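You operate a simulated robot arm through the tools that you are given. There is no shell and no other tool.

You are at the controls of a simulated robot arm. One attempt, no reset.

Task
Unbolt the cream box on the rails and draw the white board out.
Fine: set the blue switch to OUT for the push head and leave it so; bring the box back, open its lid and leave it open; the board rests on the railed plate. Where these are worked on the way, their far stop is far enough and under half their travel is too little: cream box on the rails.

It is judged by the outcome, as a careful person would: the job done as asked, and still so three seconds after it is handed in. It fails if anything else is knocked over, pushed out of place, dropped, spilled or broken. Lids that push on must go on centred and level and be pressed home; caps that screw on are set level and turned clockwise until they are tight.

Robot
A 6-joint arm with a two-finger parallel gripper, fixed in place. Base frame: the origin is on the floor under the middle of its stand, x ahead of it, y to its left, z up. Units: mm, degrees, N and s.
With the tool pointing down near the work surface it reaches from about 300 to 660 mm from the base axis. Its first joint turns from -115.0 to 115.0 degrees. Payload 3.43 kg.
The tool frame sits at the grasp point between the pads (the TCP): z along the fingers, y along the line on which they close. The tips reach 34 mm beyond it. The gripper opens to 128 mm. The fingers are 24 mm wide and 12 mm thick; the gripper's body (48 by 130 mm) begins 96 mm behind the TCP.
Orientation is that of the tool frame in the base frame, as [roll, pitch, yaw] about the fixed x, y, z axes, in that order (R = Rz(yaw) Ry(pitch) Rx(roll)). With the fingers straight down and closing along the base's y, the tool's x points along the base's -x, its y along +y and its z along -z.

Tools
- The arm moves only by the tool arm_command. Its arguments are lists of equal length, an entry for each row: "offset": the shift along the tool's x, y, z in units of 20 mm (1.0 is 20 mm), a list of three; "turn": the turn, a rotation vector about the tool's x, y, z in units of 8 degrees (1.0 is 8 degrees), a list of three; "fingers": the gripper command, from -1 (fully open) to 1 (shut), values between in proportion. In form: {"offset": [[dx, dy, dz], ...], "turn": [[wx, wy, wz], ...], "fingers": [fingers, ...]}. A call has 1 to 20 rows; each row shifts and turns the commanded pose from where the row before left it, along the tool's axes as they then stand. A call with a number of a shift or a turn outside -1 to 1 is refused whole. Rows are played at 5 a second. More than 50 mm and 8.6 degrees between two rows, or a gripper value outside its range, and nothing of the call is played. A pose out of reach is approached as far as the arm can. The call stops where the force on the tool passes 60 N (or 10 N more than at its start, if that is more) or the arm is blocked; 0.2 s more then pass. The fingers move at their own pace (about 153 mm/s each) and stop on an object; they squeeze with about 21 N. The grip force told is the motor's: it shows also when the fingers shut on nothing. Time passes only in rows, and 0.2 s behind the last, so rows that do not move let the fingers close. It gives the time, the measured TCP pose, the force on the tool (base axes), the opening and the grip force at its end, in the units of the frame above (readings bear some noise), with the torque about the TCP (base axes, N m) and any sound that the robot's microphone picked up.
- Cameras (640 x 400 px; columns grow to the right, rows downward): "scene" is fixed at [397.8, -650.1, 1621.3]; the picture's right is [0.96, 0.26, 0.00], its down [0.22, -0.80, -0.56] and it looks along [-0.15, 0.54, -0.83] (base axes); focal length 243 px, centre (320, 200). "wrist" rides on the gripper at [76, -11, -160] in the tool frame; the picture's right is [0.15, 0.99, 0.00], its down [-0.88, 0.13, -0.46] and it looks along [-0.45, 0.07, 0.89] (tool axes); focal length 234 px, centre (320, 200). There is no depth. A picture from a camera that has moved, and an enlarged one, comes with that camera's place and axes in the base frame and with its lens.
- capture(camera): a new picture of that camera. It takes no simulated time.
- slide_trunk(by): slides the trunk up (or, below 0, down) by that many mm; the arm rides with it, the base frame stays. It gives what a move gives, with no picture.
- zoom(camera, box): a new picture of the part [left, top, right, bottom] of that camera's present view, enlarged. It takes no simulated time.
- close_job(): hands the job in; it is judged then, once.

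Nothing tells you positions but the pictures and the camera data. Unless the task says otherwise, let go and move clear before handing in.

The tools are called after "Call:" as a command line: name --argument value ..., lists and objects as JSON in quotes. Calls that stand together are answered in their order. arm_command: Moves the arm, as the interface text tells. Its arguments: {"type":"object","properties":{"offset":{"type":"array","items":{"type":"array","items":{"type":"number"}}},"turn":{"type":"array","items":{"type":"array","items":{"type":"number"}}},"fingers":{"type":"array","items":{"type":"number"}}},"required":["offset","turn","fingers"]} The other tools are called the same way: slide_trunk (by) moves the trunk up or down; capture (camera) takes a picture; zoom (camera, box) takes an enlarged picture of a part of a camera's view; close_job () hands the job in.

At the start:

```text
time: 0.0
tool_pos: [163.4, -336.6, 1308.9]
tool_rot: [179.9, 0.0, 180.0]
ft_force: [-0.4, 0.3, 0.5]
ft_torque: [0.01, 0.02, -0.01]
grip_width: 127.8
grip_force: 0.1
trunk travel left (down, up): [-875.0, 115.0]
```

scene: 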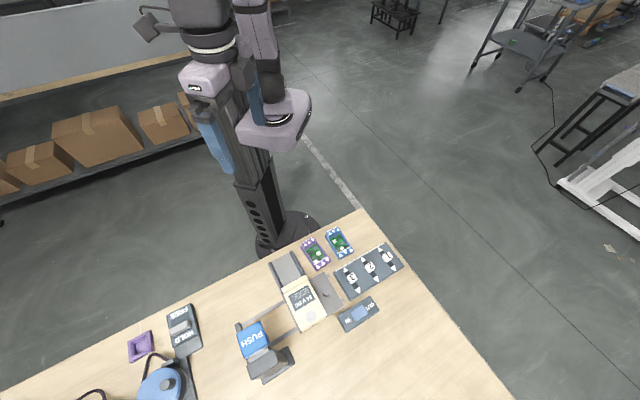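
wrist: 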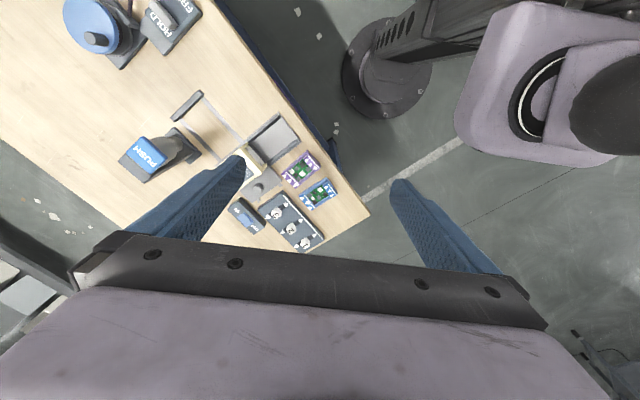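

I see a table with a cream box on rails, a blue PUSH head on a stand, a rocker-switch panel, a toggle panel with three toggles, and two boards. I'll zoom in to look at the details before moving.

Call:
zoom --camera "scene" --box '[220, 200, 420, 325]'

Call:
zoom --camera "scene" --box '[260, 220, 360, 340]'

Call:
zoom --camera "scene" --box '[60, 290, 300, 400]'

Call:
zoom --camera "wrist" --box '[60, 60, 360, 260]'

```text
3.20 times, centred on (320, 262) of scene
camera zoom: at [397.8, -650.1, 1621.3], right [0.96, 0.26, 0.0], down [0.22, -0.8, -0.56], along [-0.15, 0.54, -0.83], focal length 778 px, centre (320, 0)
```

zoom: 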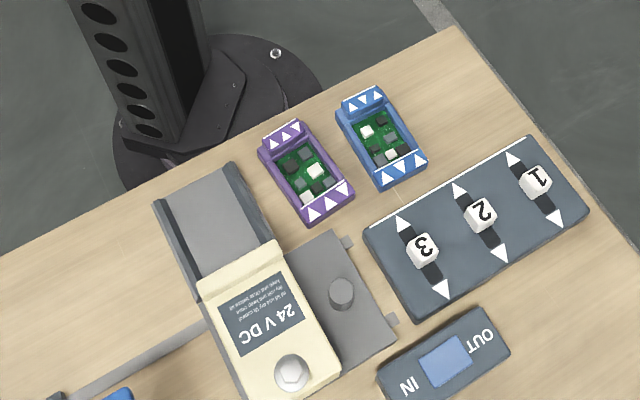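

```text
3.33 times, centred on (310, 280) of scene
camera zoom: at [397.8, -650.1, 1621.3], right [0.96, 0.26, 0.0], down [0.22, -0.8, -0.56], along [-0.15, 0.54, -0.83], focal length 810 px, centre (353, -67)
```

zoom: 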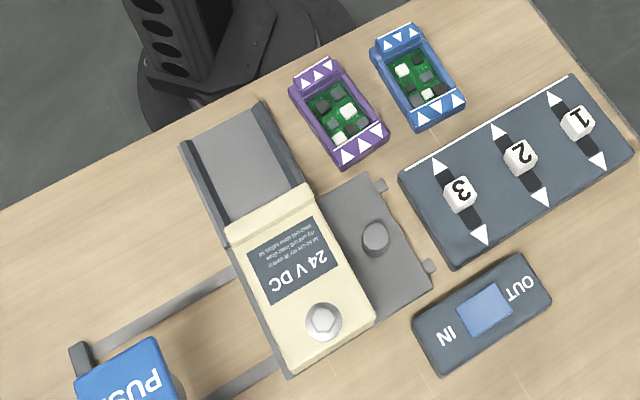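

```text
2.67 times, centred on (180, 345) of scene
camera zoom: at [397.8, -650.1, 1621.3], right [0.96, 0.26, 0.0], down [0.22, -0.8, -0.56], along [-0.15, 0.54, -0.83], focal length 648 px, centre (693, -187)
```

zoom: 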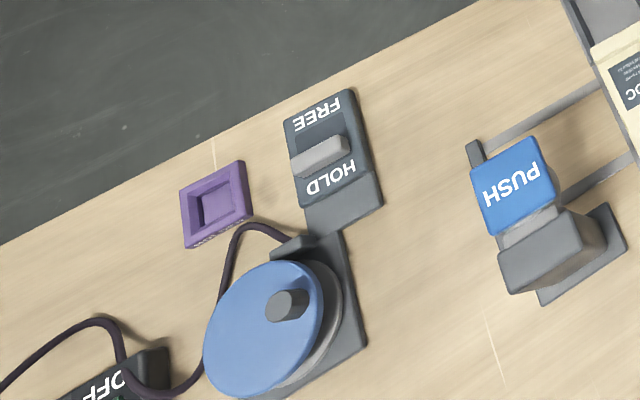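

```text
2.00 times, centred on (210, 160) of wrist
camera zoom: at [88.1, -347.3, 1469.1], right [-0.15, 0.99, 0.0], down [0.88, 0.13, 0.46], along [0.45, 0.07, -0.89], focal length 468 px, centre (540, 280)
```

zoom: 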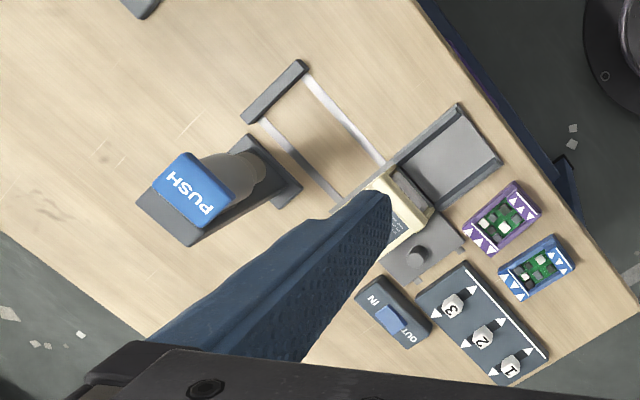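

The work area is a table at roughly z≈850 mm, to the robot's right (around x 200–550, y −400 to −650). I'll lower the trunk partway to get closer pictures and read the label.

Call:
slide_trunk --by -120

Call:
zoom --camera "scene" --box '[280, 275, 340, 315]'

Call:
capture --camera "wrist"

```text
time: 1.5
tool_pos: [163.1, -337.4, 1189.3]
tool_rot: [179.9, 0.0, -180.0]
ft_force: [-0.1, -0.2, 0.1]
ft_torque: [0.01, 0.02, 0.02]
grip_width: 127.9
grip_force: 0.0
trunk travel left (down, up): [-755.0, 235.0]
```

```text
10.00 times, centred on (310, 295) of scene
camera zoom: at [397.8, -650.1, 1621.3], right [0.96, 0.26, 0.0], down [0.22, -0.8, -0.56], along [-0.15, 0.54, -0.83], focal length 2432 px, centre (420, -750)
```

zoom: 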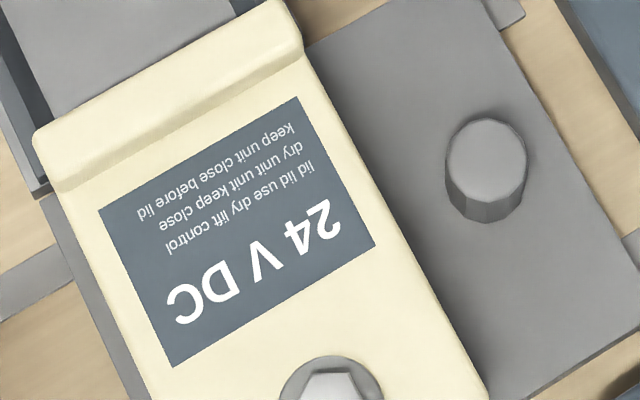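

```text
taken
camera wrist: at [88.1, -347.3, 1349.1], right [-0.15, 0.99, 0.0], down [0.88, 0.13, 0.46], along [0.45, 0.07, -0.89], focal length 234 px, centre (320, 200)
```

wrist: 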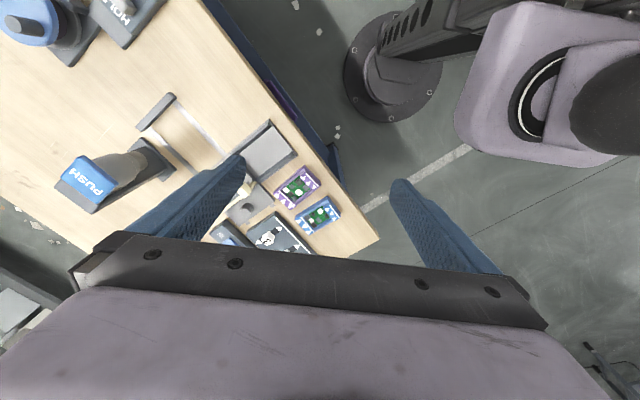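

The label is filler text, and zooming gives real detail. I'll zoom on each device in the scene view to understand the mechanisms.

Call:
zoom --camera "scene" --box '[228, 310, 308, 390]'

Call:
zoom --camera "scene" --box '[265, 248, 349, 332]'

Call:
zoom --camera "scene" --box '[330, 240, 410, 340]'

Call:
zoom --camera "scene" --box '[120, 295, 220, 400]'

Call:
zoom --camera "scene" --box '[295, 225, 360, 275]'

```text
5.00 times, centred on (268, 350) of scene
camera zoom: at [397.8, -650.1, 1621.3], right [0.96, 0.26, 0.0], down [0.22, -0.8, -0.56], along [-0.15, 0.54, -0.83], focal length 1216 px, centre (580, -550)
```

zoom: 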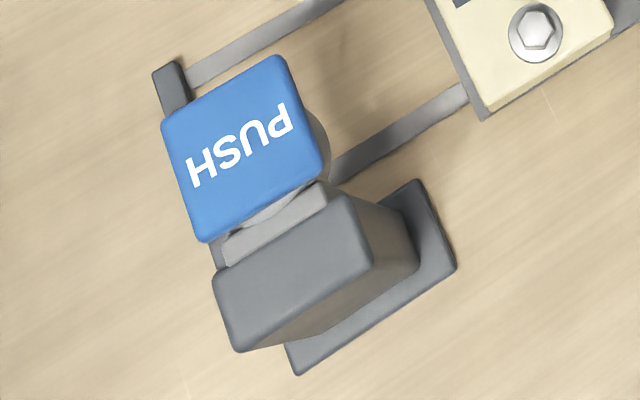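

```text
4.76 times, centred on (307, 290) of scene
camera zoom: at [397.8, -650.1, 1621.3], right [0.96, 0.26, 0.0], down [0.22, -0.8, -0.56], along [-0.15, 0.54, -0.83], focal length 1158 px, centre (382, -229)
```

zoom: 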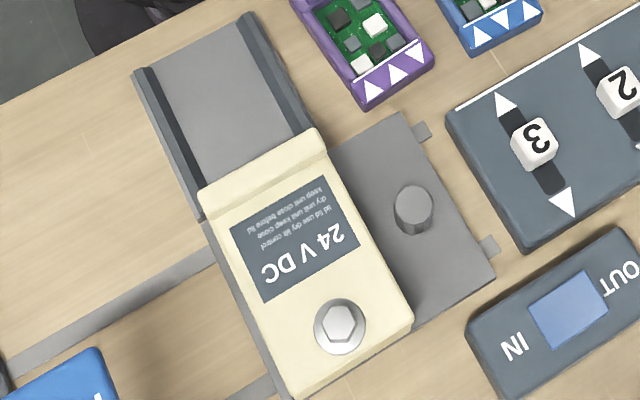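

```text
4.00 times, centred on (370, 290) of scene
camera zoom: at [397.8, -650.1, 1621.3], right [0.96, 0.26, 0.0], down [0.22, -0.8, -0.56], along [-0.15, 0.54, -0.83], focal length 973 px, centre (120, -160)
```

zoom: 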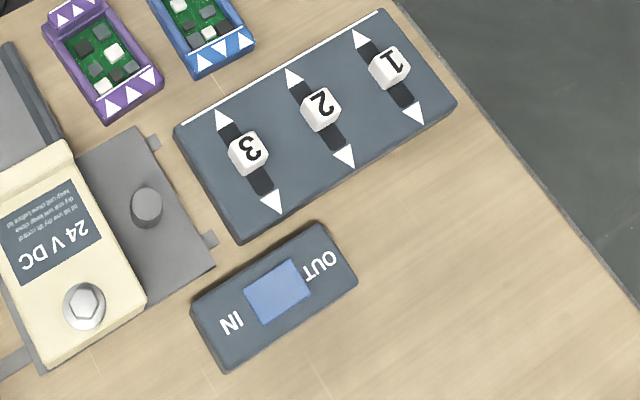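

```text
3.81 times, centred on (170, 348) of scene
camera zoom: at [397.8, -650.1, 1621.3], right [0.96, 0.26, 0.0], down [0.22, -0.8, -0.56], along [-0.15, 0.54, -0.83], focal length 926 px, centre (891, -362)
```

zoom: 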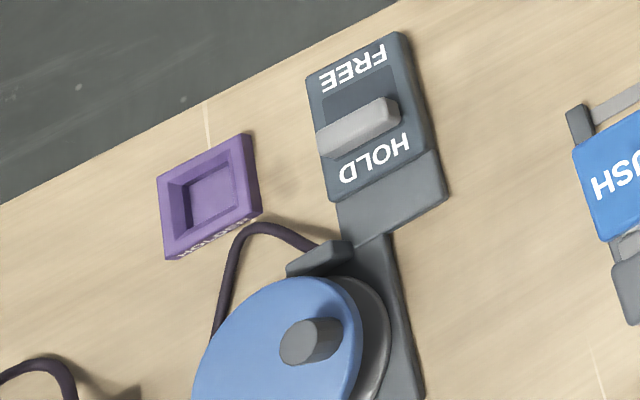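

```text
8.00 times, centred on (328, 250) of scene
camera zoom: at [397.8, -650.1, 1621.3], right [0.96, 0.26, 0.0], down [0.22, -0.8, -0.56], along [-0.15, 0.54, -0.83], focal length 1945 px, centre (260, -200)
```

zoom: 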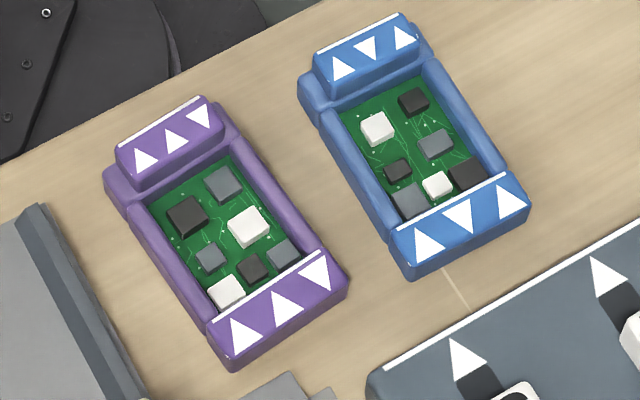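

The two tabs right of the knob plate look like rail ends, so the knob plate and cream box seem to form one carriage on two cross rails, with the push head beside the far end. I'll look at it from the wrist camera's angle.

Call:
zoom --camera "wrist" --box '[40, 80, 200, 220]'

Call:
zoom --camera "wrist" --box '[190, 110, 350, 260]'

Call:
zoom --camera "scene" --box '[0, 320, 240, 400]'

```text
2.86 times, centred on (120, 150) of wrist
camera zoom: at [88.1, -347.3, 1349.1], right [-0.15, 0.99, 0.0], down [0.88, 0.13, 0.46], along [0.45, 0.07, -0.89], focal length 669 px, centre (891, 343)
```

zoom: 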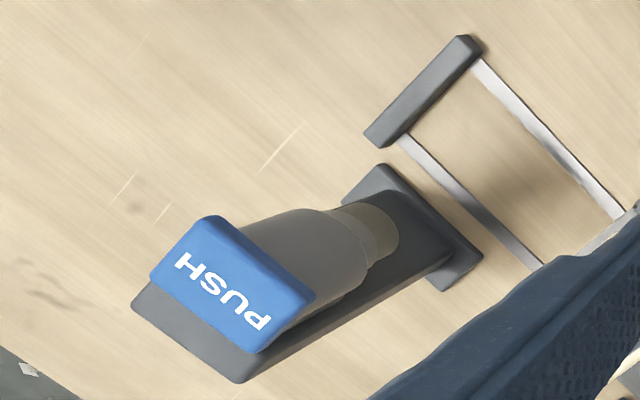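

```text
2.67 times, centred on (270, 185) of wrist
camera zoom: at [88.1, -347.3, 1349.1], right [-0.15, 0.99, 0.0], down [0.88, 0.13, 0.46], along [0.45, 0.07, -0.89], focal length 624 px, centre (453, 240)
```

zoom: 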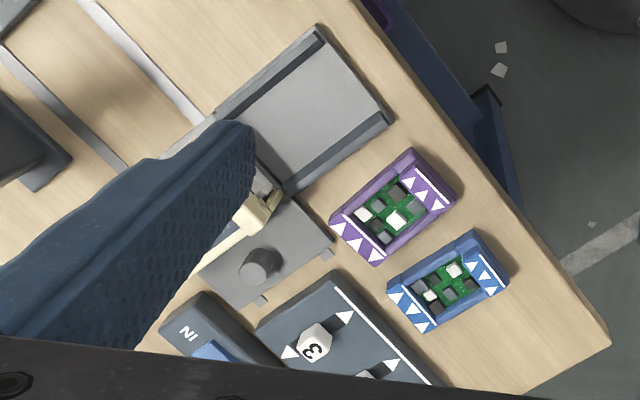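

```text
2.67 times, centred on (120, 360) of scene
camera zoom: at [397.8, -650.1, 1621.3], right [0.96, 0.26, 0.0], down [0.22, -0.8, -0.56], along [-0.15, 0.54, -0.83], focal length 648 px, centre (853, -227)
```

zoom: 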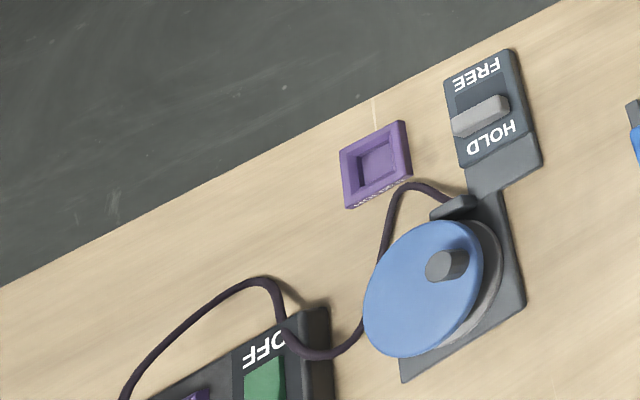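

I now read the mechanism this way. The cream box and knob plate slide on the rails to a far stop under the tall PUSH head (top at z≈1058). That head would drive the bolt out when the blue switch is at OUT. I'll move the arm over the work area for better measurements.

Call:
arm_command --offset '[[-0.935, -0.5, 0.3], [-0.935, -0.5, 0.3], [-0.935, -0.5, 0.3], [-0.935, -0.5, 0.3], [-0.935, -0.5, 0.3], [-0.935, -0.5, 0.3], [-0.935, -0.5, 0.3], [-0.935, -0.5, 0.3], [-0.935, -0.5, 0.3], [-0.935, -0.5, 0.3], [0, 0, 0], [0, 0, 0], [0, 0, 0], [0, 0, 0], [0, 0, 0], [0, 0, 0], [0, 0, 0]]' --turn '[[0, 0, 0], [0, 0, 0], [0, 0, 0], [0, 0, 0], [0, 0, 0], [0, 0, 0], [0, 0, 0], [0, 0, 0], [0, 0, 0], [0, 0, 0], [0, 0, 0.9375], [0, 0, 0.9375], [0, 0, 0.9375], [0, 0, 0.9375], [0, 0, 0.9375], [0, 0, 0.9375], [0, 0, 0]]' --fingers '[-1, -1, -1, -1, -1, -1, -1, -1, -1, -1, -1, -1, -1, -1, -1, -1, -1]'

Call:
capture --camera "wrist"

Call:
capture --camera "scene"

```text
time: 5.1
tool_pos: [345.5, -433.3, 1124.9]
tool_rot: [180.0, 0.0, 134.8]
ft_force: [0.2, 0.2, 0.1]
ft_torque: [-0.01, 0.01, 0.0]
grip_width: 128.0
grip_force: 0.0
out of reach, approached as far as the arm can: row 10
trunk travel left (down, up): [-755.0, 235.0]
```

```text
taken
camera wrist: at [286.3, -385.7, 1285.7], right [0.6, 0.8, 0.0], down [0.71, -0.53, 0.46], along [0.37, -0.27, -0.89], focal length 234 px, centre (320, 200)
```

wrist: 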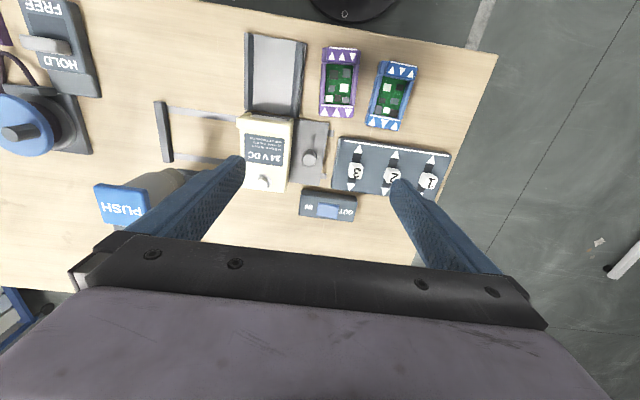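

```text
taken
```

scene: 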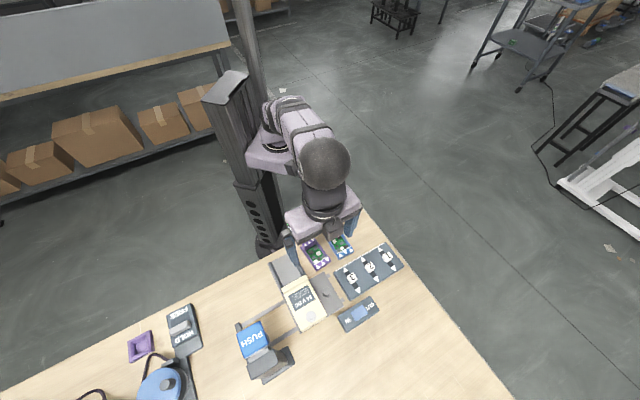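

At this trunk height the reach runs out near 555 mm radius. I'll lower the trunk so the shoulder sits closer to wrist level, then test the outward reach.

Call:
slide_trunk --by -90

Call:
arm_command --offset '[[-1, 0, 0], [-1, 0, 0], [-1, 0, 0], [-1, 0, 0], [0, 0, 0]]' --turn '[[0, 0, 0], [0, 0, 0], [0, 0, 0], [0, 0, 0], [0, 0, 0]]' --fingers '[-1, -1, -1, -1, -1]'

Call:
capture --camera "wrist"

Call:
capture --camera "scene"

```text
time: 6.3
tool_pos: [346.3, -433.0, 1036.7]
tool_rot: [180.0, 0.0, 135.0]
ft_force: [-0.7, -0.2, -0.4]
ft_torque: [-0.01, -0.01, 0.04]
grip_width: 127.9
grip_force: 0.1
trunk travel left (down, up): [-665.0, 325.0]
```

```text
time: 7.5
tool_pos: [358.4, -438.4, 1020.7]
tool_rot: [-180.0, -0.1, 135.0]
ft_force: [0.3, 1.1, 0.4]
ft_torque: [-0.02, -0.02, 0.0]
grip_width: 128.0
grip_force: 0.0
out of reach, approached as far as the arm can: row 1, 2, 3, 4
trunk travel left (down, up): [-665.0, 325.0]
```

```text
taken
camera wrist: at [299.0, -392.0, 1180.3], right [0.6, 0.8, 0.0], down [0.72, -0.53, 0.45], along [0.37, -0.27, -0.89], focal length 234 px, centre (320, 200)
```

wrist: 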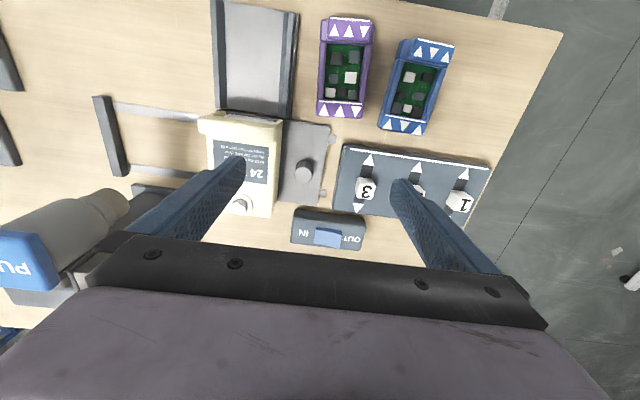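

```text
taken
```

scene: 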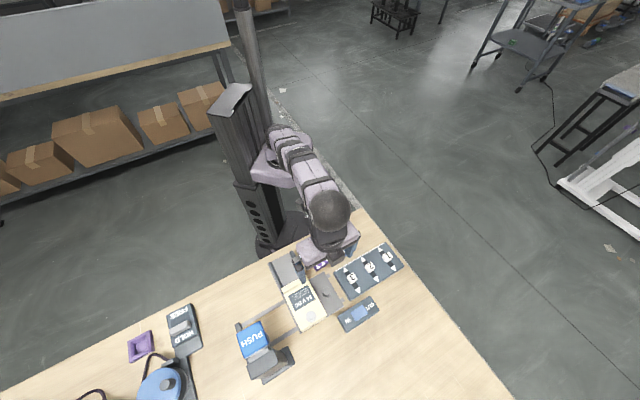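

Lower TCP relative to the trunk gives more reach, so the trunk should go up and the arm down. Before moving, I'll take close measuring pictures from this viewpoint.

Call:
zoom --camera "wrist" --box '[190, 90, 350, 260]'

Call:
zoom --camera "wrist" --box '[0, 80, 180, 310]'

Call:
zoom --camera "wrist" --box '[280, 190, 380, 260]'

Call:
zoom --camera "wrist" --box '[180, 0, 340, 130]'

```text
2.35 times, centred on (270, 175) of wrist
camera zoom: at [299.0, -392.0, 1180.3], right [0.6, 0.8, 0.0], down [0.72, -0.53, 0.45], along [0.37, -0.27, -0.89], focal length 551 px, centre (438, 259)
```

zoom: 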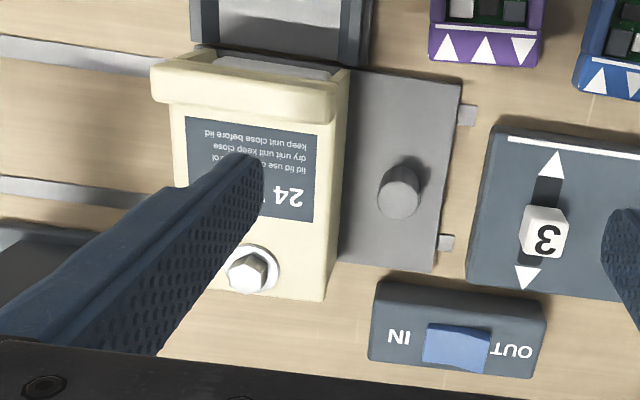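

```text
1.74 times, centred on (90, 195) of wrist
camera zoom: at [299.0, -392.0, 1180.3], right [0.6, 0.8, 0.0], down [0.72, -0.53, 0.45], along [0.37, -0.27, -0.89], focal length 407 px, centre (720, 209)
```

zoom: 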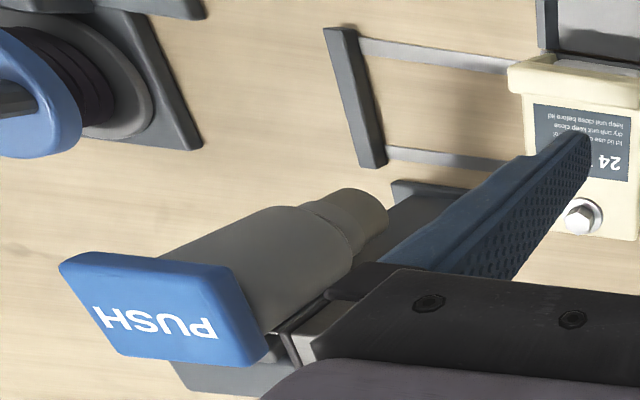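

```text
5.71 times, centred on (330, 225) of wrist
camera zoom: at [299.0, -392.0, 1180.3], right [0.6, 0.8, 0.0], down [0.72, -0.53, 0.45], along [0.37, -0.27, -0.89], focal length 1338 px, centre (263, 57)
```

zoom: 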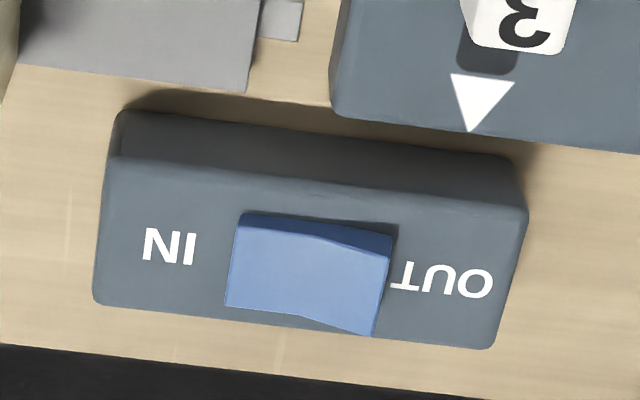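

```text
3.08 times, centred on (260, 65) of wrist
camera zoom: at [299.0, -392.0, 1180.3], right [0.6, 0.8, 0.0], down [0.72, -0.53, 0.45], along [0.37, -0.27, -0.89], focal length 720 px, centre (505, 615)
```

zoom: 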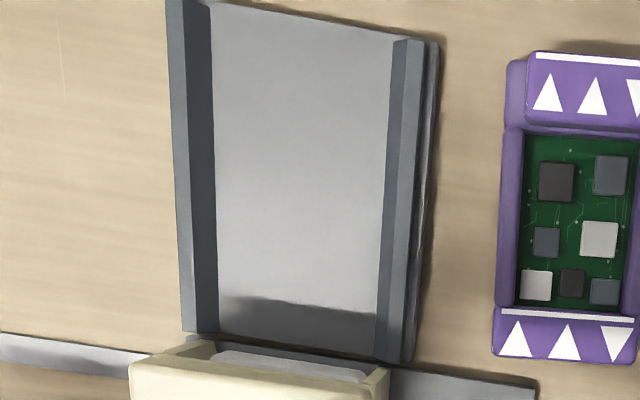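

The rocker looks pressed on the IN side, with the OUT side raised at roughly (482, −497, 903). The knob top is near (371, −474, 897) and the bolt near (349, −555, 928). I'll raise the trunk, lower the arm and test the reach.

Call:
slide_trunk --by 270

Call:
arm_command --offset '[[0, 0, 1], [0, 0, 1], [0, 0, 1], [0, 0, 1], [0, 0, 1], [0, 0, 1], [0, 0, 1], [0, 0, 1], [0, 0, 1], [0, 0, 1], [0, 0, 1], [0, 0, 0]]' --turn '[[0, 0, 0], [0, 0, 0], [0, 0, 0], [0, 0, 0], [0, 0, 0], [0, 0, 0], [0, 0, 0], [0, 0, 0], [0, 0, 0], [0, 0, 0], [0, 0, 0], [0, 0, 0]]' --fingers '[1, 1, 1, 1, 1, 1, 1, 1, 1, 1, 1, 1]'

```text
time: 10.3
tool_pos: [358.5, -439.8, 1289.4]
tool_rot: [-180.0, -0.1, 134.9]
ft_force: [0.9, 0.0, 0.7]
ft_torque: [0.03, -0.03, -0.01]
grip_width: 128.4
grip_force: 0.0
trunk travel left (down, up): [-935.0, 55.0]
```

```text
time: 12.9
tool_pos: [360.0, -438.5, 1070.8]
tool_rot: [179.9, -0.1, 135.0]
ft_force: [-0.3, 0.3, -0.3]
ft_torque: [0.02, 0.02, -0.02]
grip_width: 0.1
grip_force: 20.4
trunk travel left (down, up): [-935.0, 55.0]
```

Call:
arm_command --offset '[[-0.93, 0.37, 0.5], [-0.93, 0.37, 0.5], [-0.93, 0.37, 0.5], [-0.93, 0.37, 0.5], [-0.93, 0.37, 0.5], [-0.93, 0.37, 0.5], [0, 0, 0]]' --turn '[[0, 0, 0], [0, 0, 0], [0, 0, 0], [0, 0, 0], [0, 0, 0], [0, 0, 0], [0, 0, 0]]' --fingers '[1, 1, 1, 1, 1, 1, 1]'

Call:
capture --camera "wrist"

Call:
capture --camera "scene"

```text
time: 14.5
tool_pos: [449.1, -461.6, 1021.3]
tool_rot: [180.0, -0.2, 135.0]
ft_force: [-0.2, 0.6, 0.5]
ft_torque: [0.02, 0.01, 0.02]
grip_width: 0.0
grip_force: 20.3
out of reach, approached as far as the arm can: row 5, 6
trunk travel left (down, up): [-935.0, 55.0]
```

```text
taken
camera wrist: at [388.7, -414.6, 1181.1], right [0.6, 0.8, 0.0], down [0.72, -0.53, 0.45], along [0.37, -0.27, -0.89], focal length 234 px, centre (320, 200)
```

wrist: 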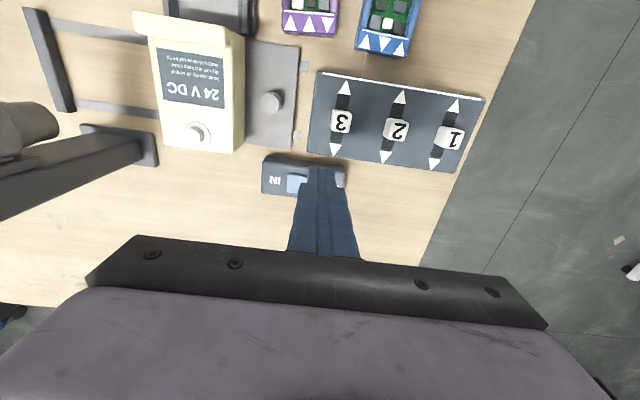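

```text
taken
```

scene: 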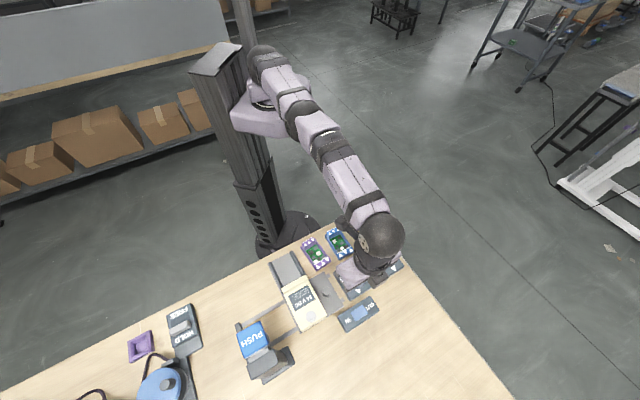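

The closed fingertips hover near the rocker, but a vertical tool can't quite reach radius 692. I'll tilt the tool about 24° outward, which pulls the wrist inward, and check.

Call:
arm_command --offset '[[0, 0, 0], [0, 0, 0], [0, 0, 0], [0, 0, 0]]' --turn '[[0, -1, 0], [0, -1, 0], [0, -1, 0], [0, 0, 0]]' --fingers '[1, 1, 1, 1]'

Call:
capture --camera "wrist"

```text
time: 15.5
tool_pos: [449.0, -462.3, 1020.2]
tool_rot: [-180.0, 24.0, 135.0]
ft_force: [0.4, -1.0, -0.4]
ft_torque: [-0.01, 0.03, 0.02]
grip_width: 0.0
grip_force: 21.2
trunk travel left (down, up): [-935.0, 55.0]
```

```text
taken
camera wrist: at [347.7, -374.3, 1135.9], right [0.6, 0.79, -0.06], down [0.53, -0.35, 0.77], along [0.59, -0.5, -0.63], focal length 234 px, centre (320, 200)
```

wrist: 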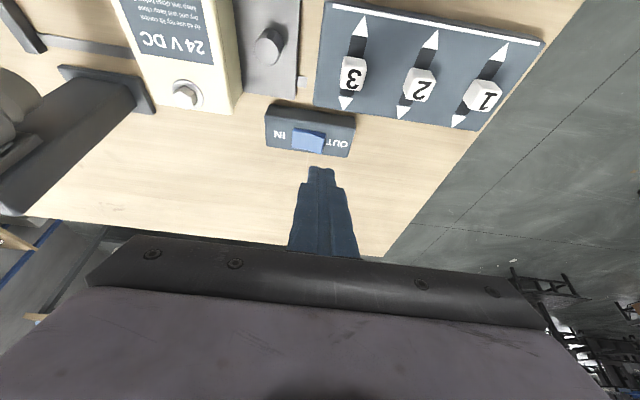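

Call:
zoom --camera "wrist" --box '[250, 90, 370, 190]'

Call:
zoom --camera "scene" --box '[330, 280, 390, 340]'

```text
4.00 times, centred on (310, 140) of wrist
camera zoom: at [347.7, -374.3, 1135.9], right [0.6, 0.79, -0.06], down [0.53, -0.35, 0.77], along [0.59, -0.5, -0.63], focal length 937 px, centre (360, 440)
```

zoom: 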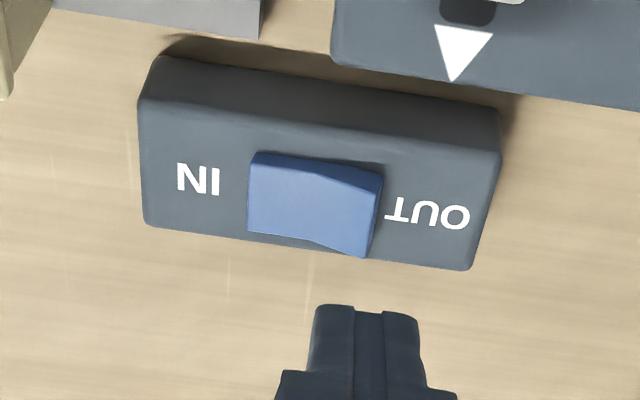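

```text
6.67 times, centred on (360, 310) of scene
camera zoom: at [397.8, -650.1, 1621.3], right [0.96, 0.26, 0.0], down [0.22, -0.8, -0.56], along [-0.15, 0.54, -0.83], focal length 1621 px, centre (53, -533)
```

zoom: 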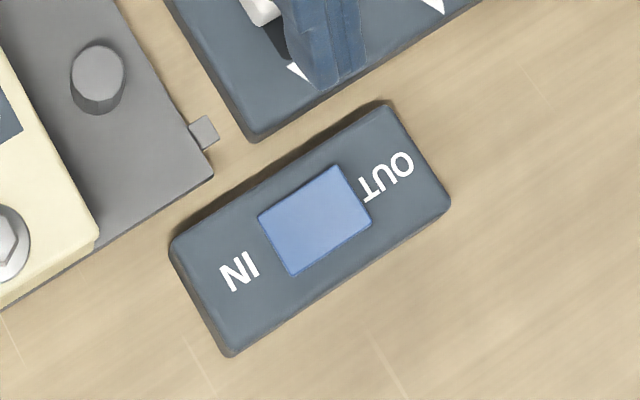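

The close-up confirms the OUT half is raised, centred near (473, −508, 897). I'll move the closed tips just above the OUT half, then press down slowly.

Call:
arm_command --offset '[[-0.157, -0.047, 0.781], [-0.157, -0.047, 0.781], [-0.157, -0.047, 0.781], [-0.157, -0.047, 0.781], [-0.157, -0.047, 0.781], [0, 0, 0]]' --turn '[[0, 0, 0], [0, 0, 0], [0, 0, 0], [0, 0, 0], [0, 0, 0], [0, 0, 0]]' --fingers '[1, 1, 1, 1, 1, 1]'

Call:
zoom --camera "wrist" --box '[250, 90, 390, 210]'

Call:
zoom --camera "scene" --box '[320, 260, 400, 340]'

```text
time: 16.9
tool_pos: [476.7, -497.3, 956.4]
tool_rot: [179.9, 23.8, 135.0]
ft_force: [0.1, -0.5, 0.4]
ft_torque: [0.02, 0.0, 0.0]
grip_width: 0.2
grip_force: 20.5
trunk travel left (down, up): [-935.0, 55.0]
```

```text
3.33 times, centred on (320, 150) of wrist
camera zoom: at [376.6, -409.7, 1071.8], right [0.6, 0.79, -0.06], down [0.53, -0.35, 0.77], along [0.59, -0.5, -0.63], focal length 781 px, centre (320, 367)
```

zoom: 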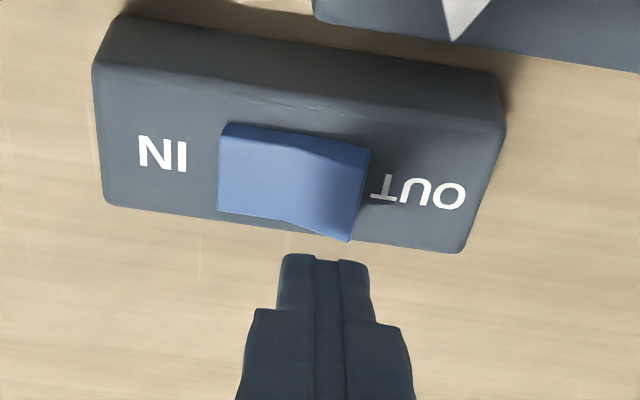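

```text
5.00 times, centred on (360, 300) of scene
camera zoom: at [397.8, -650.1, 1621.3], right [0.96, 0.26, 0.0], down [0.22, -0.8, -0.56], along [-0.15, 0.54, -0.83], focal length 1216 px, centre (120, -300)
```

zoom: 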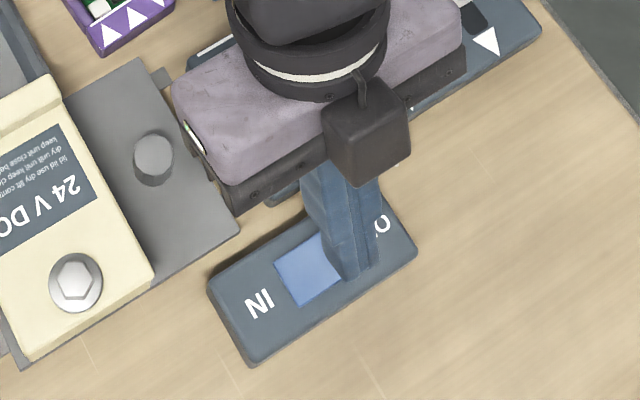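

The tip projects straight down onto the middle of the OUT half. I'll descend gently in small steps.

Call:
arm_command --offset '[[0.081, 0, 0.183], [0.081, 0, 0.183], [0.081, 0, 0.183], [0.04, 0, 0.092], [0.04, 0, 0.092], [0.04, 0, 0.092], [0.04, 0, 0.092], [0, 0, 0]]' --turn '[[0, 0, 0], [0, 0, 0], [0, 0, 0], [0, 0, 0], [0, 0, 0], [0, 0, 0], [0, 0, 0], [0, 0, 0]]' --fingers '[1, 1, 1, 1, 1, 1, 1, 1]'

Call:
zoom --camera "wrist" --box '[250, 90, 390, 210]'

```text
time: 18.7
tool_pos: [478.5, -497.4, 935.1]
tool_rot: [180.0, 23.9, 135.0]
ft_force: [-0.6, 0.2, 0.2]
ft_torque: [0.0, 0.01, 0.01]
grip_width: 0.1
grip_force: 21.2
trunk travel left (down, up): [-935.0, 55.0]
heard: click
```

```text
3.33 times, centred on (320, 150) of wrist
camera zoom: at [377.5, -409.3, 1050.5], right [0.6, 0.79, -0.06], down [0.53, -0.35, 0.77], along [0.59, -0.5, -0.63], focal length 781 px, centre (320, 367)
```

zoom: 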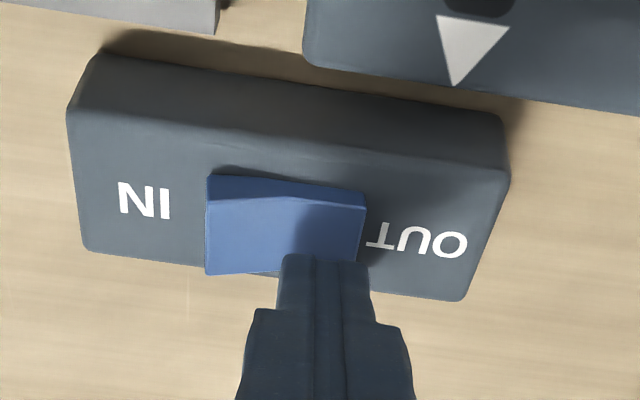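

A click was heard. I'll back off and verify the rocker flipped.

Call:
arm_command --offset '[[-0.2, 0, -0.45], [-0.2, 0, -0.45], [-0.2, 0, -0.45], [-0.2, 0, -0.45], [-0.2, 0, -0.45], [0, 0, 0]]' --turn '[[0, 0, 0], [0, 0, 0], [0, 0, 0], [0, 0, 0], [0, 0, 0], [0, 0, 0]]' --fingers '[1, 1, 1, 1, 1, 1]'

Call:
zoom --camera "wrist" --box '[250, 90, 390, 210]'

```text
time: 20.1
tool_pos: [479.7, -497.6, 985.9]
tool_rot: [-179.9, 23.8, 135.1]
ft_force: [-0.3, -0.3, -0.2]
ft_torque: [0.01, -0.05, -0.02]
grip_width: 0.2
grip_force: 20.8
trunk travel left (down, up): [-935.0, 55.0]
```

```text
3.33 times, centred on (320, 150) of wrist
camera zoom: at [377.4, -408.9, 1100.0], right [0.6, 0.79, -0.06], down [0.53, -0.35, 0.77], along [0.59, -0.5, -0.63], focal length 781 px, centre (320, 367)
```

zoom: 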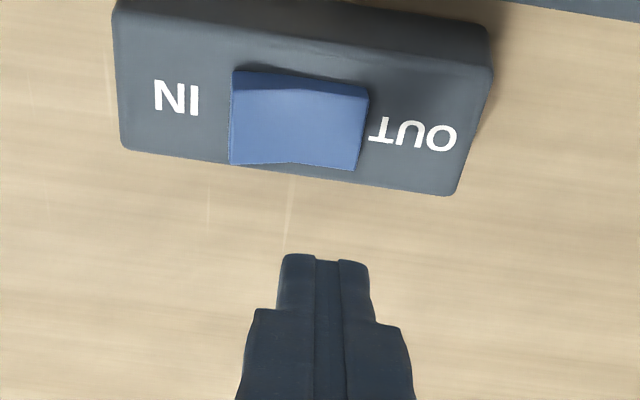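

The switch is now at OUT. Next is the carriage knob: I'll lift away, bring the tool vertical, and rotate to yaw 45 so the fingers close along the box's long direction and keep clear of the PUSH head.

Call:
arm_command --offset '[[0.65, -0.608, -0.836], [0.65, -0.608, -0.836], [0.65, -0.608, -0.836], [0.65, -0.608, -0.836], [0.65, -0.608, -0.836], [0, 0, 0], [0, 0, 0], [0, 0, 0], [0, 0, 0], [0, 0, 0], [0, 0, 0], [0, 0, 0], [0, 0, 0], [0, 0, 0], [0, 0, 0], [0, 0, 0], [0, 0, 0], [0, 0, 0], [0, 0, 0], [0, 0, 0]]' --turn '[[0, 0, 0], [0, 0, 0], [0, 0, 0], [0, 0, 0], [0, 0, 0], [0, 1, 0], [0, 1, 0], [0, 1, 0], [0, 0, 0.9375], [0, 0, 0.9375], [0, 0, 0.9375], [0, 0, 0.9375], [0, 0, 0.9375], [0, 0, 0.9375], [0, 0, 0.9375], [0, 0, 0.9375], [0, 0, 0.9375], [0, 0, 0.9375], [0, 0, 0.9375], [0, 0, 0.9375]]' --fingers '[1, 1, 1, 1, 1, 1, 0, 0, -0.2, -0.2, -0.2, -0.2, -0.2, -0.2, -0.2, -0.2, -0.2, -0.2, -0.2, -0.2]'

Call:
capture --camera "wrist"

Call:
capture --camera "scene"

```text
time: 24.3
tool_pos: [369.7, -475.0, 1035.6]
tool_rot: [-179.9, 0.0, 44.9]
ft_force: [-1.3, -0.5, 0.5]
ft_torque: [-0.03, 0.0, -0.02]
grip_width: 76.8
grip_force: 0.0
trunk travel left (down, up): [-935.0, 55.0]
```

```text
taken
camera wrist: at [416.7, -412.2, 1195.0], right [0.8, -0.6, 0.0], down [-0.53, -0.71, 0.46], along [-0.27, -0.36, -0.89], focal length 234 px, centre (320, 200)
```

wrist: 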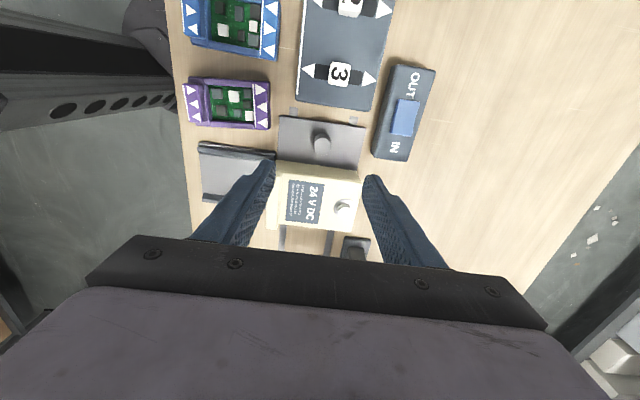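

```text
taken
```

scene: 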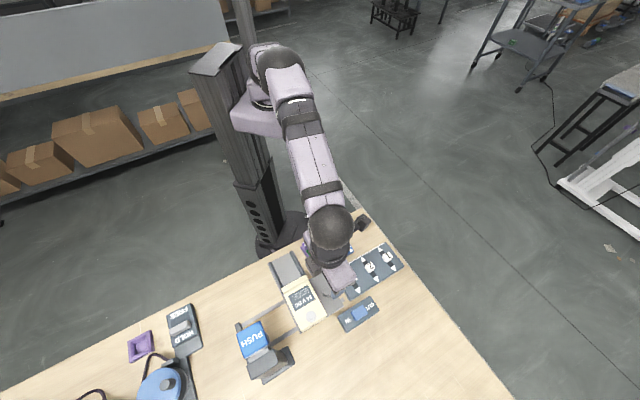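

Call:
zoom --camera "scene" --box '[270, 190, 390, 310]'

Call:
zoom --camera "wrist" --box '[250, 90, 390, 260]'

```text
3.33 times, centred on (330, 250) of scene
camera zoom: at [397.8, -650.1, 1621.3], right [0.96, 0.26, 0.0], down [0.22, -0.8, -0.56], along [-0.15, 0.54, -0.83], focal length 810 px, centre (287, 33)
```

zoom: 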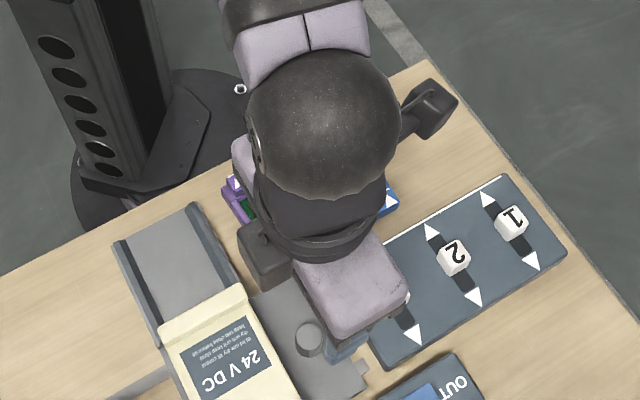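

```text
2.35 times, centred on (320, 175) of wrist
camera zoom: at [416.7, -412.2, 1195.0], right [0.8, -0.6, 0.0], down [-0.53, -0.71, 0.46], along [-0.27, -0.36, -0.89], focal length 551 px, centre (320, 259)
```

zoom: 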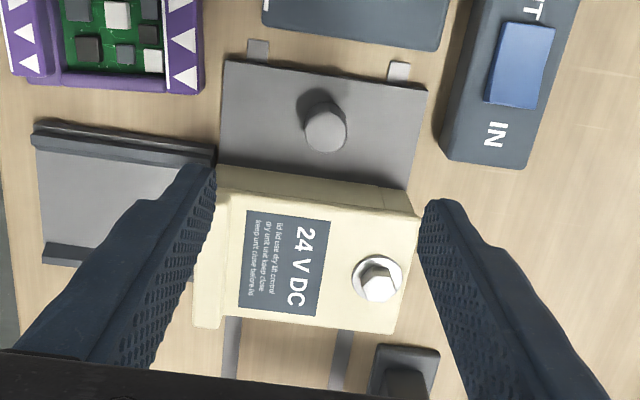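

The knob measures at about (373, −474.5), top z≈897. I'll tilt 20° so the gripper body leans away from the PUSH head and descend to just above the knob.

Call:
arm_command --offset '[[0, 0, 0], [0, 0, 0], [0, 0, 0], [0.382, 0.017, 0.797], [0.382, 0.017, 0.797], [0.382, 0.017, 0.797], [0.382, 0.017, 0.797], [0.382, 0.017, 0.797], [0.382, 0.017, 0.797], [0, 0, 0]]' --turn '[[0, -0.8333, 0], [0, -0.8333, 0], [0, -0.8333, 0], [0, 0, 0], [0, 0, 0], [0, 0, 0], [0, 0, 0], [0, 0, 0], [0, 0, 0], [0, 0, 0]]' --fingers '[0.22, 0.22, 0.22, 0.22, 0.22, 0.22, 0.22, 0.22, 0.22, 0.22]'

Call:
zoom --camera "wrist" --box '[240, 60, 400, 220]'

Call:
zoom --camera "scene" --box '[270, 220, 390, 340]'

```text
time: 26.5
tool_pos: [380.1, -469.5, 930.4]
tool_rot: [180.0, 20.1, 45.1]
ft_force: [-0.3, 1.2, -0.9]
ft_torque: [-0.05, -0.02, 0.0]
grip_width: 49.9
grip_force: 0.0
trunk travel left (down, up): [-935.0, 55.0]
```

```text
2.50 times, centred on (320, 140) of wrist
camera zoom: at [460.9, -371.6, 1054.2], right [0.8, -0.6, -0.05], down [-0.38, -0.57, 0.73], along [-0.47, -0.56, -0.68], focal length 585 px, centre (320, 350)
```

zoom: 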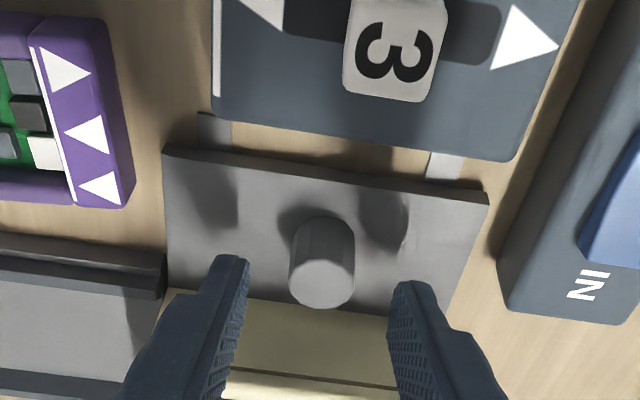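

```text
3.33 times, centred on (330, 280) of scene
camera zoom: at [397.8, -650.1, 1621.3], right [0.96, 0.26, 0.0], down [0.22, -0.8, -0.56], along [-0.15, 0.54, -0.83], focal length 810 px, centre (287, -67)
```

zoom: 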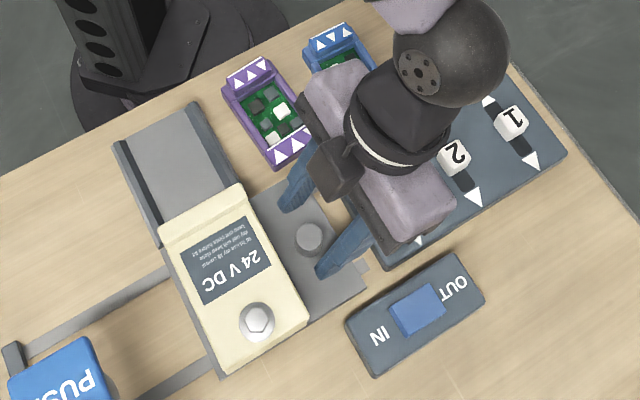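

The knob is centred between the fingers. I'll descend the last 24 mm and close on it.

Call:
arm_command --offset '[[0.137, 0, 0.376], [0.137, 0, 0.376], [0.137, 0, 0.376], [0, 0, 0]]' --turn '[[0, 0, 0], [0, 0, 0], [0, 0, 0], [0, 0, 0]]' --fingers '[0.22, 0.22, 0.22, 0.22]'

Call:
zoom --camera "wrist" --box '[240, 60, 400, 220]'

```text
time: 27.5
tool_pos: [378.4, -470.0, 907.5]
tool_rot: [180.0, 20.1, 44.9]
ft_force: [-0.1, 0.7, 8.2]
ft_torque: [0.15, 0.14, -0.07]
grip_width: 49.5
grip_force: 0.0
trunk travel left (down, up): [-935.0, 55.0]
```

```text
2.50 times, centred on (320, 140) of wrist
camera zoom: at [459.8, -371.5, 1031.9], right [0.8, -0.6, -0.05], down [-0.38, -0.57, 0.73], along [-0.47, -0.56, -0.68], focal length 585 px, centre (320, 350)
```

zoom: 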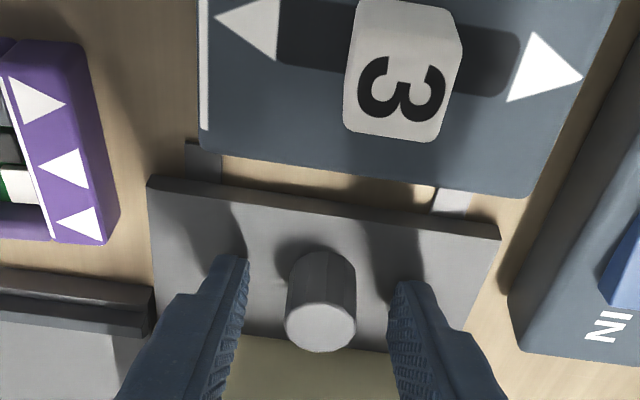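

The tips just touch the plate (8 N), putting the plate at z≈871. I'll lift 3 mm and close on the knob.

Call:
arm_command --offset '[[-0.051, 0, -0.141], [0, 0, 0], [0, 0, 0], [0, 0, 0], [0, 0, 0]]' --turn '[[0, 0, 0], [0, 0, 0], [0, 0, 0], [0, 0, 0], [0, 0, 0]]' --fingers '[0.22, 0.6, 1, 1, 1]'

Call:
zoom --camera "wrist" --box '[240, 60, 400, 220]'

```text
time: 28.7
tool_pos: [378.8, -470.9, 906.4]
tool_rot: [-180.0, 20.1, 45.0]
ft_force: [4.9, -3.2, -3.5]
ft_torque: [-0.34, -0.93, 0.13]
grip_width: 23.7
grip_force: 44.9
trunk travel left (down, up): [-935.0, 55.0]
```

```text
2.50 times, centred on (320, 140) of wrist
camera zoom: at [460.6, -371.9, 1032.3], right [0.8, -0.6, -0.05], down [-0.38, -0.57, 0.73], along [-0.47, -0.56, -0.68], focal length 585 px, centre (320, 350)
```

zoom: 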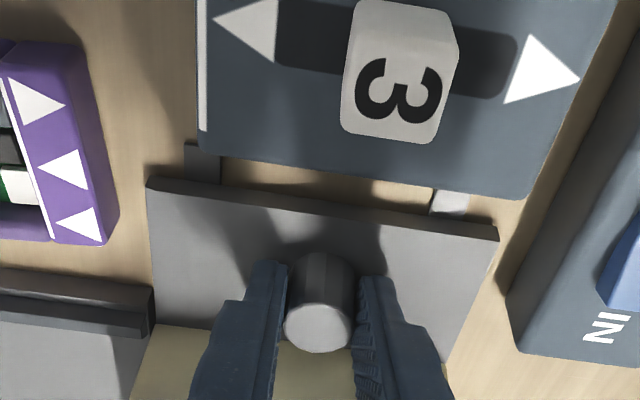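

Knob gripped (23.7 mm). Before sliding, I'll measure the rails' exact direction.

Call:
zoom --camera "scene" --box '[230, 290, 310, 350]'

Call:
zoom --camera "scene" --box '[290, 260, 370, 320]'

```text
6.67 times, centred on (270, 320) of scene
camera zoom: at [397.8, -650.1, 1621.3], right [0.96, 0.26, 0.0], down [0.22, -0.8, -0.56], along [-0.15, 0.54, -0.83], focal length 1621 px, centre (653, -600)
```

zoom: 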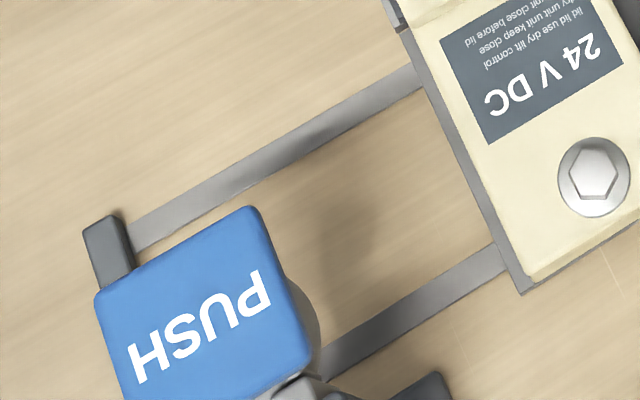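

```text
6.67 times, centred on (330, 290) of scene
camera zoom: at [397.8, -650.1, 1621.3], right [0.96, 0.26, 0.0], down [0.22, -0.8, -0.56], along [-0.15, 0.54, -0.83], focal length 1621 px, centre (253, -400)
```

zoom: 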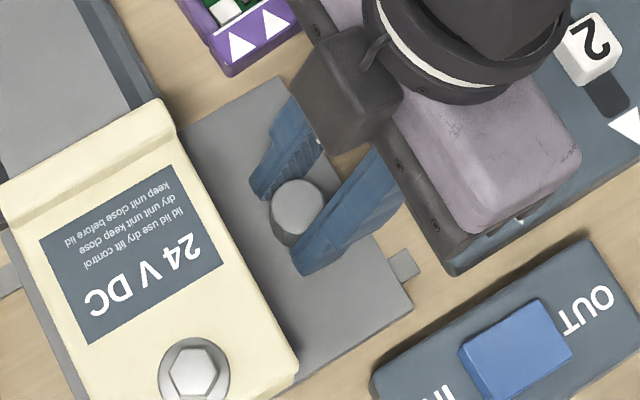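

Rails run at about 44.4°, nearly along my tool's −x, and the remaining travel is about 127 mm. I'll slide a first 40 mm and check the forces.

Call:
arm_command --offset '[[-0.235, -0.003, 0.0855], [-0.47, -0.005, 0.171], [-0.47, -0.005, 0.171], [-0.47, -0.005, 0.171], [-0.235, -0.003, 0.0855], [0, 0, 0]]' --turn '[[0, 0, 0], [0, 0, 0], [0, 0, 0], [0, 0, 0], [0, 0, 0], [0, 0, 0]]' --fingers '[1, 1, 1, 1, 1, 1]'

Call:
capture --camera "scene"

```text
time: 30.1
tool_pos: [350.2, -497.5, 907.9]
tool_rot: [-179.8, 20.0, 45.0]
ft_force: [5.8, -6.2, -8.3]
ft_torque: [-0.11, -1.05, -0.01]
grip_width: 23.7
grip_force: 45.2
trunk travel left (down, up): [-935.0, 55.0]
```

```text
taken
```

scene: 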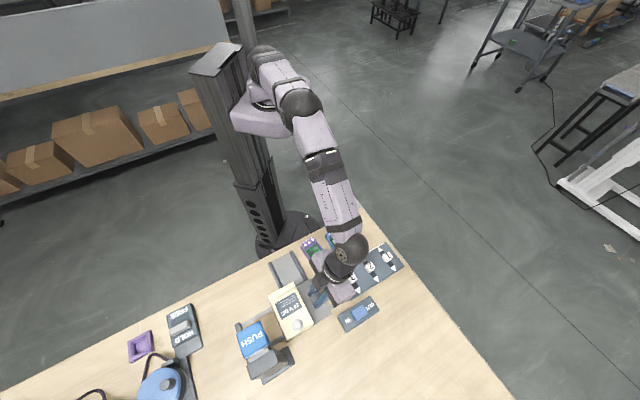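

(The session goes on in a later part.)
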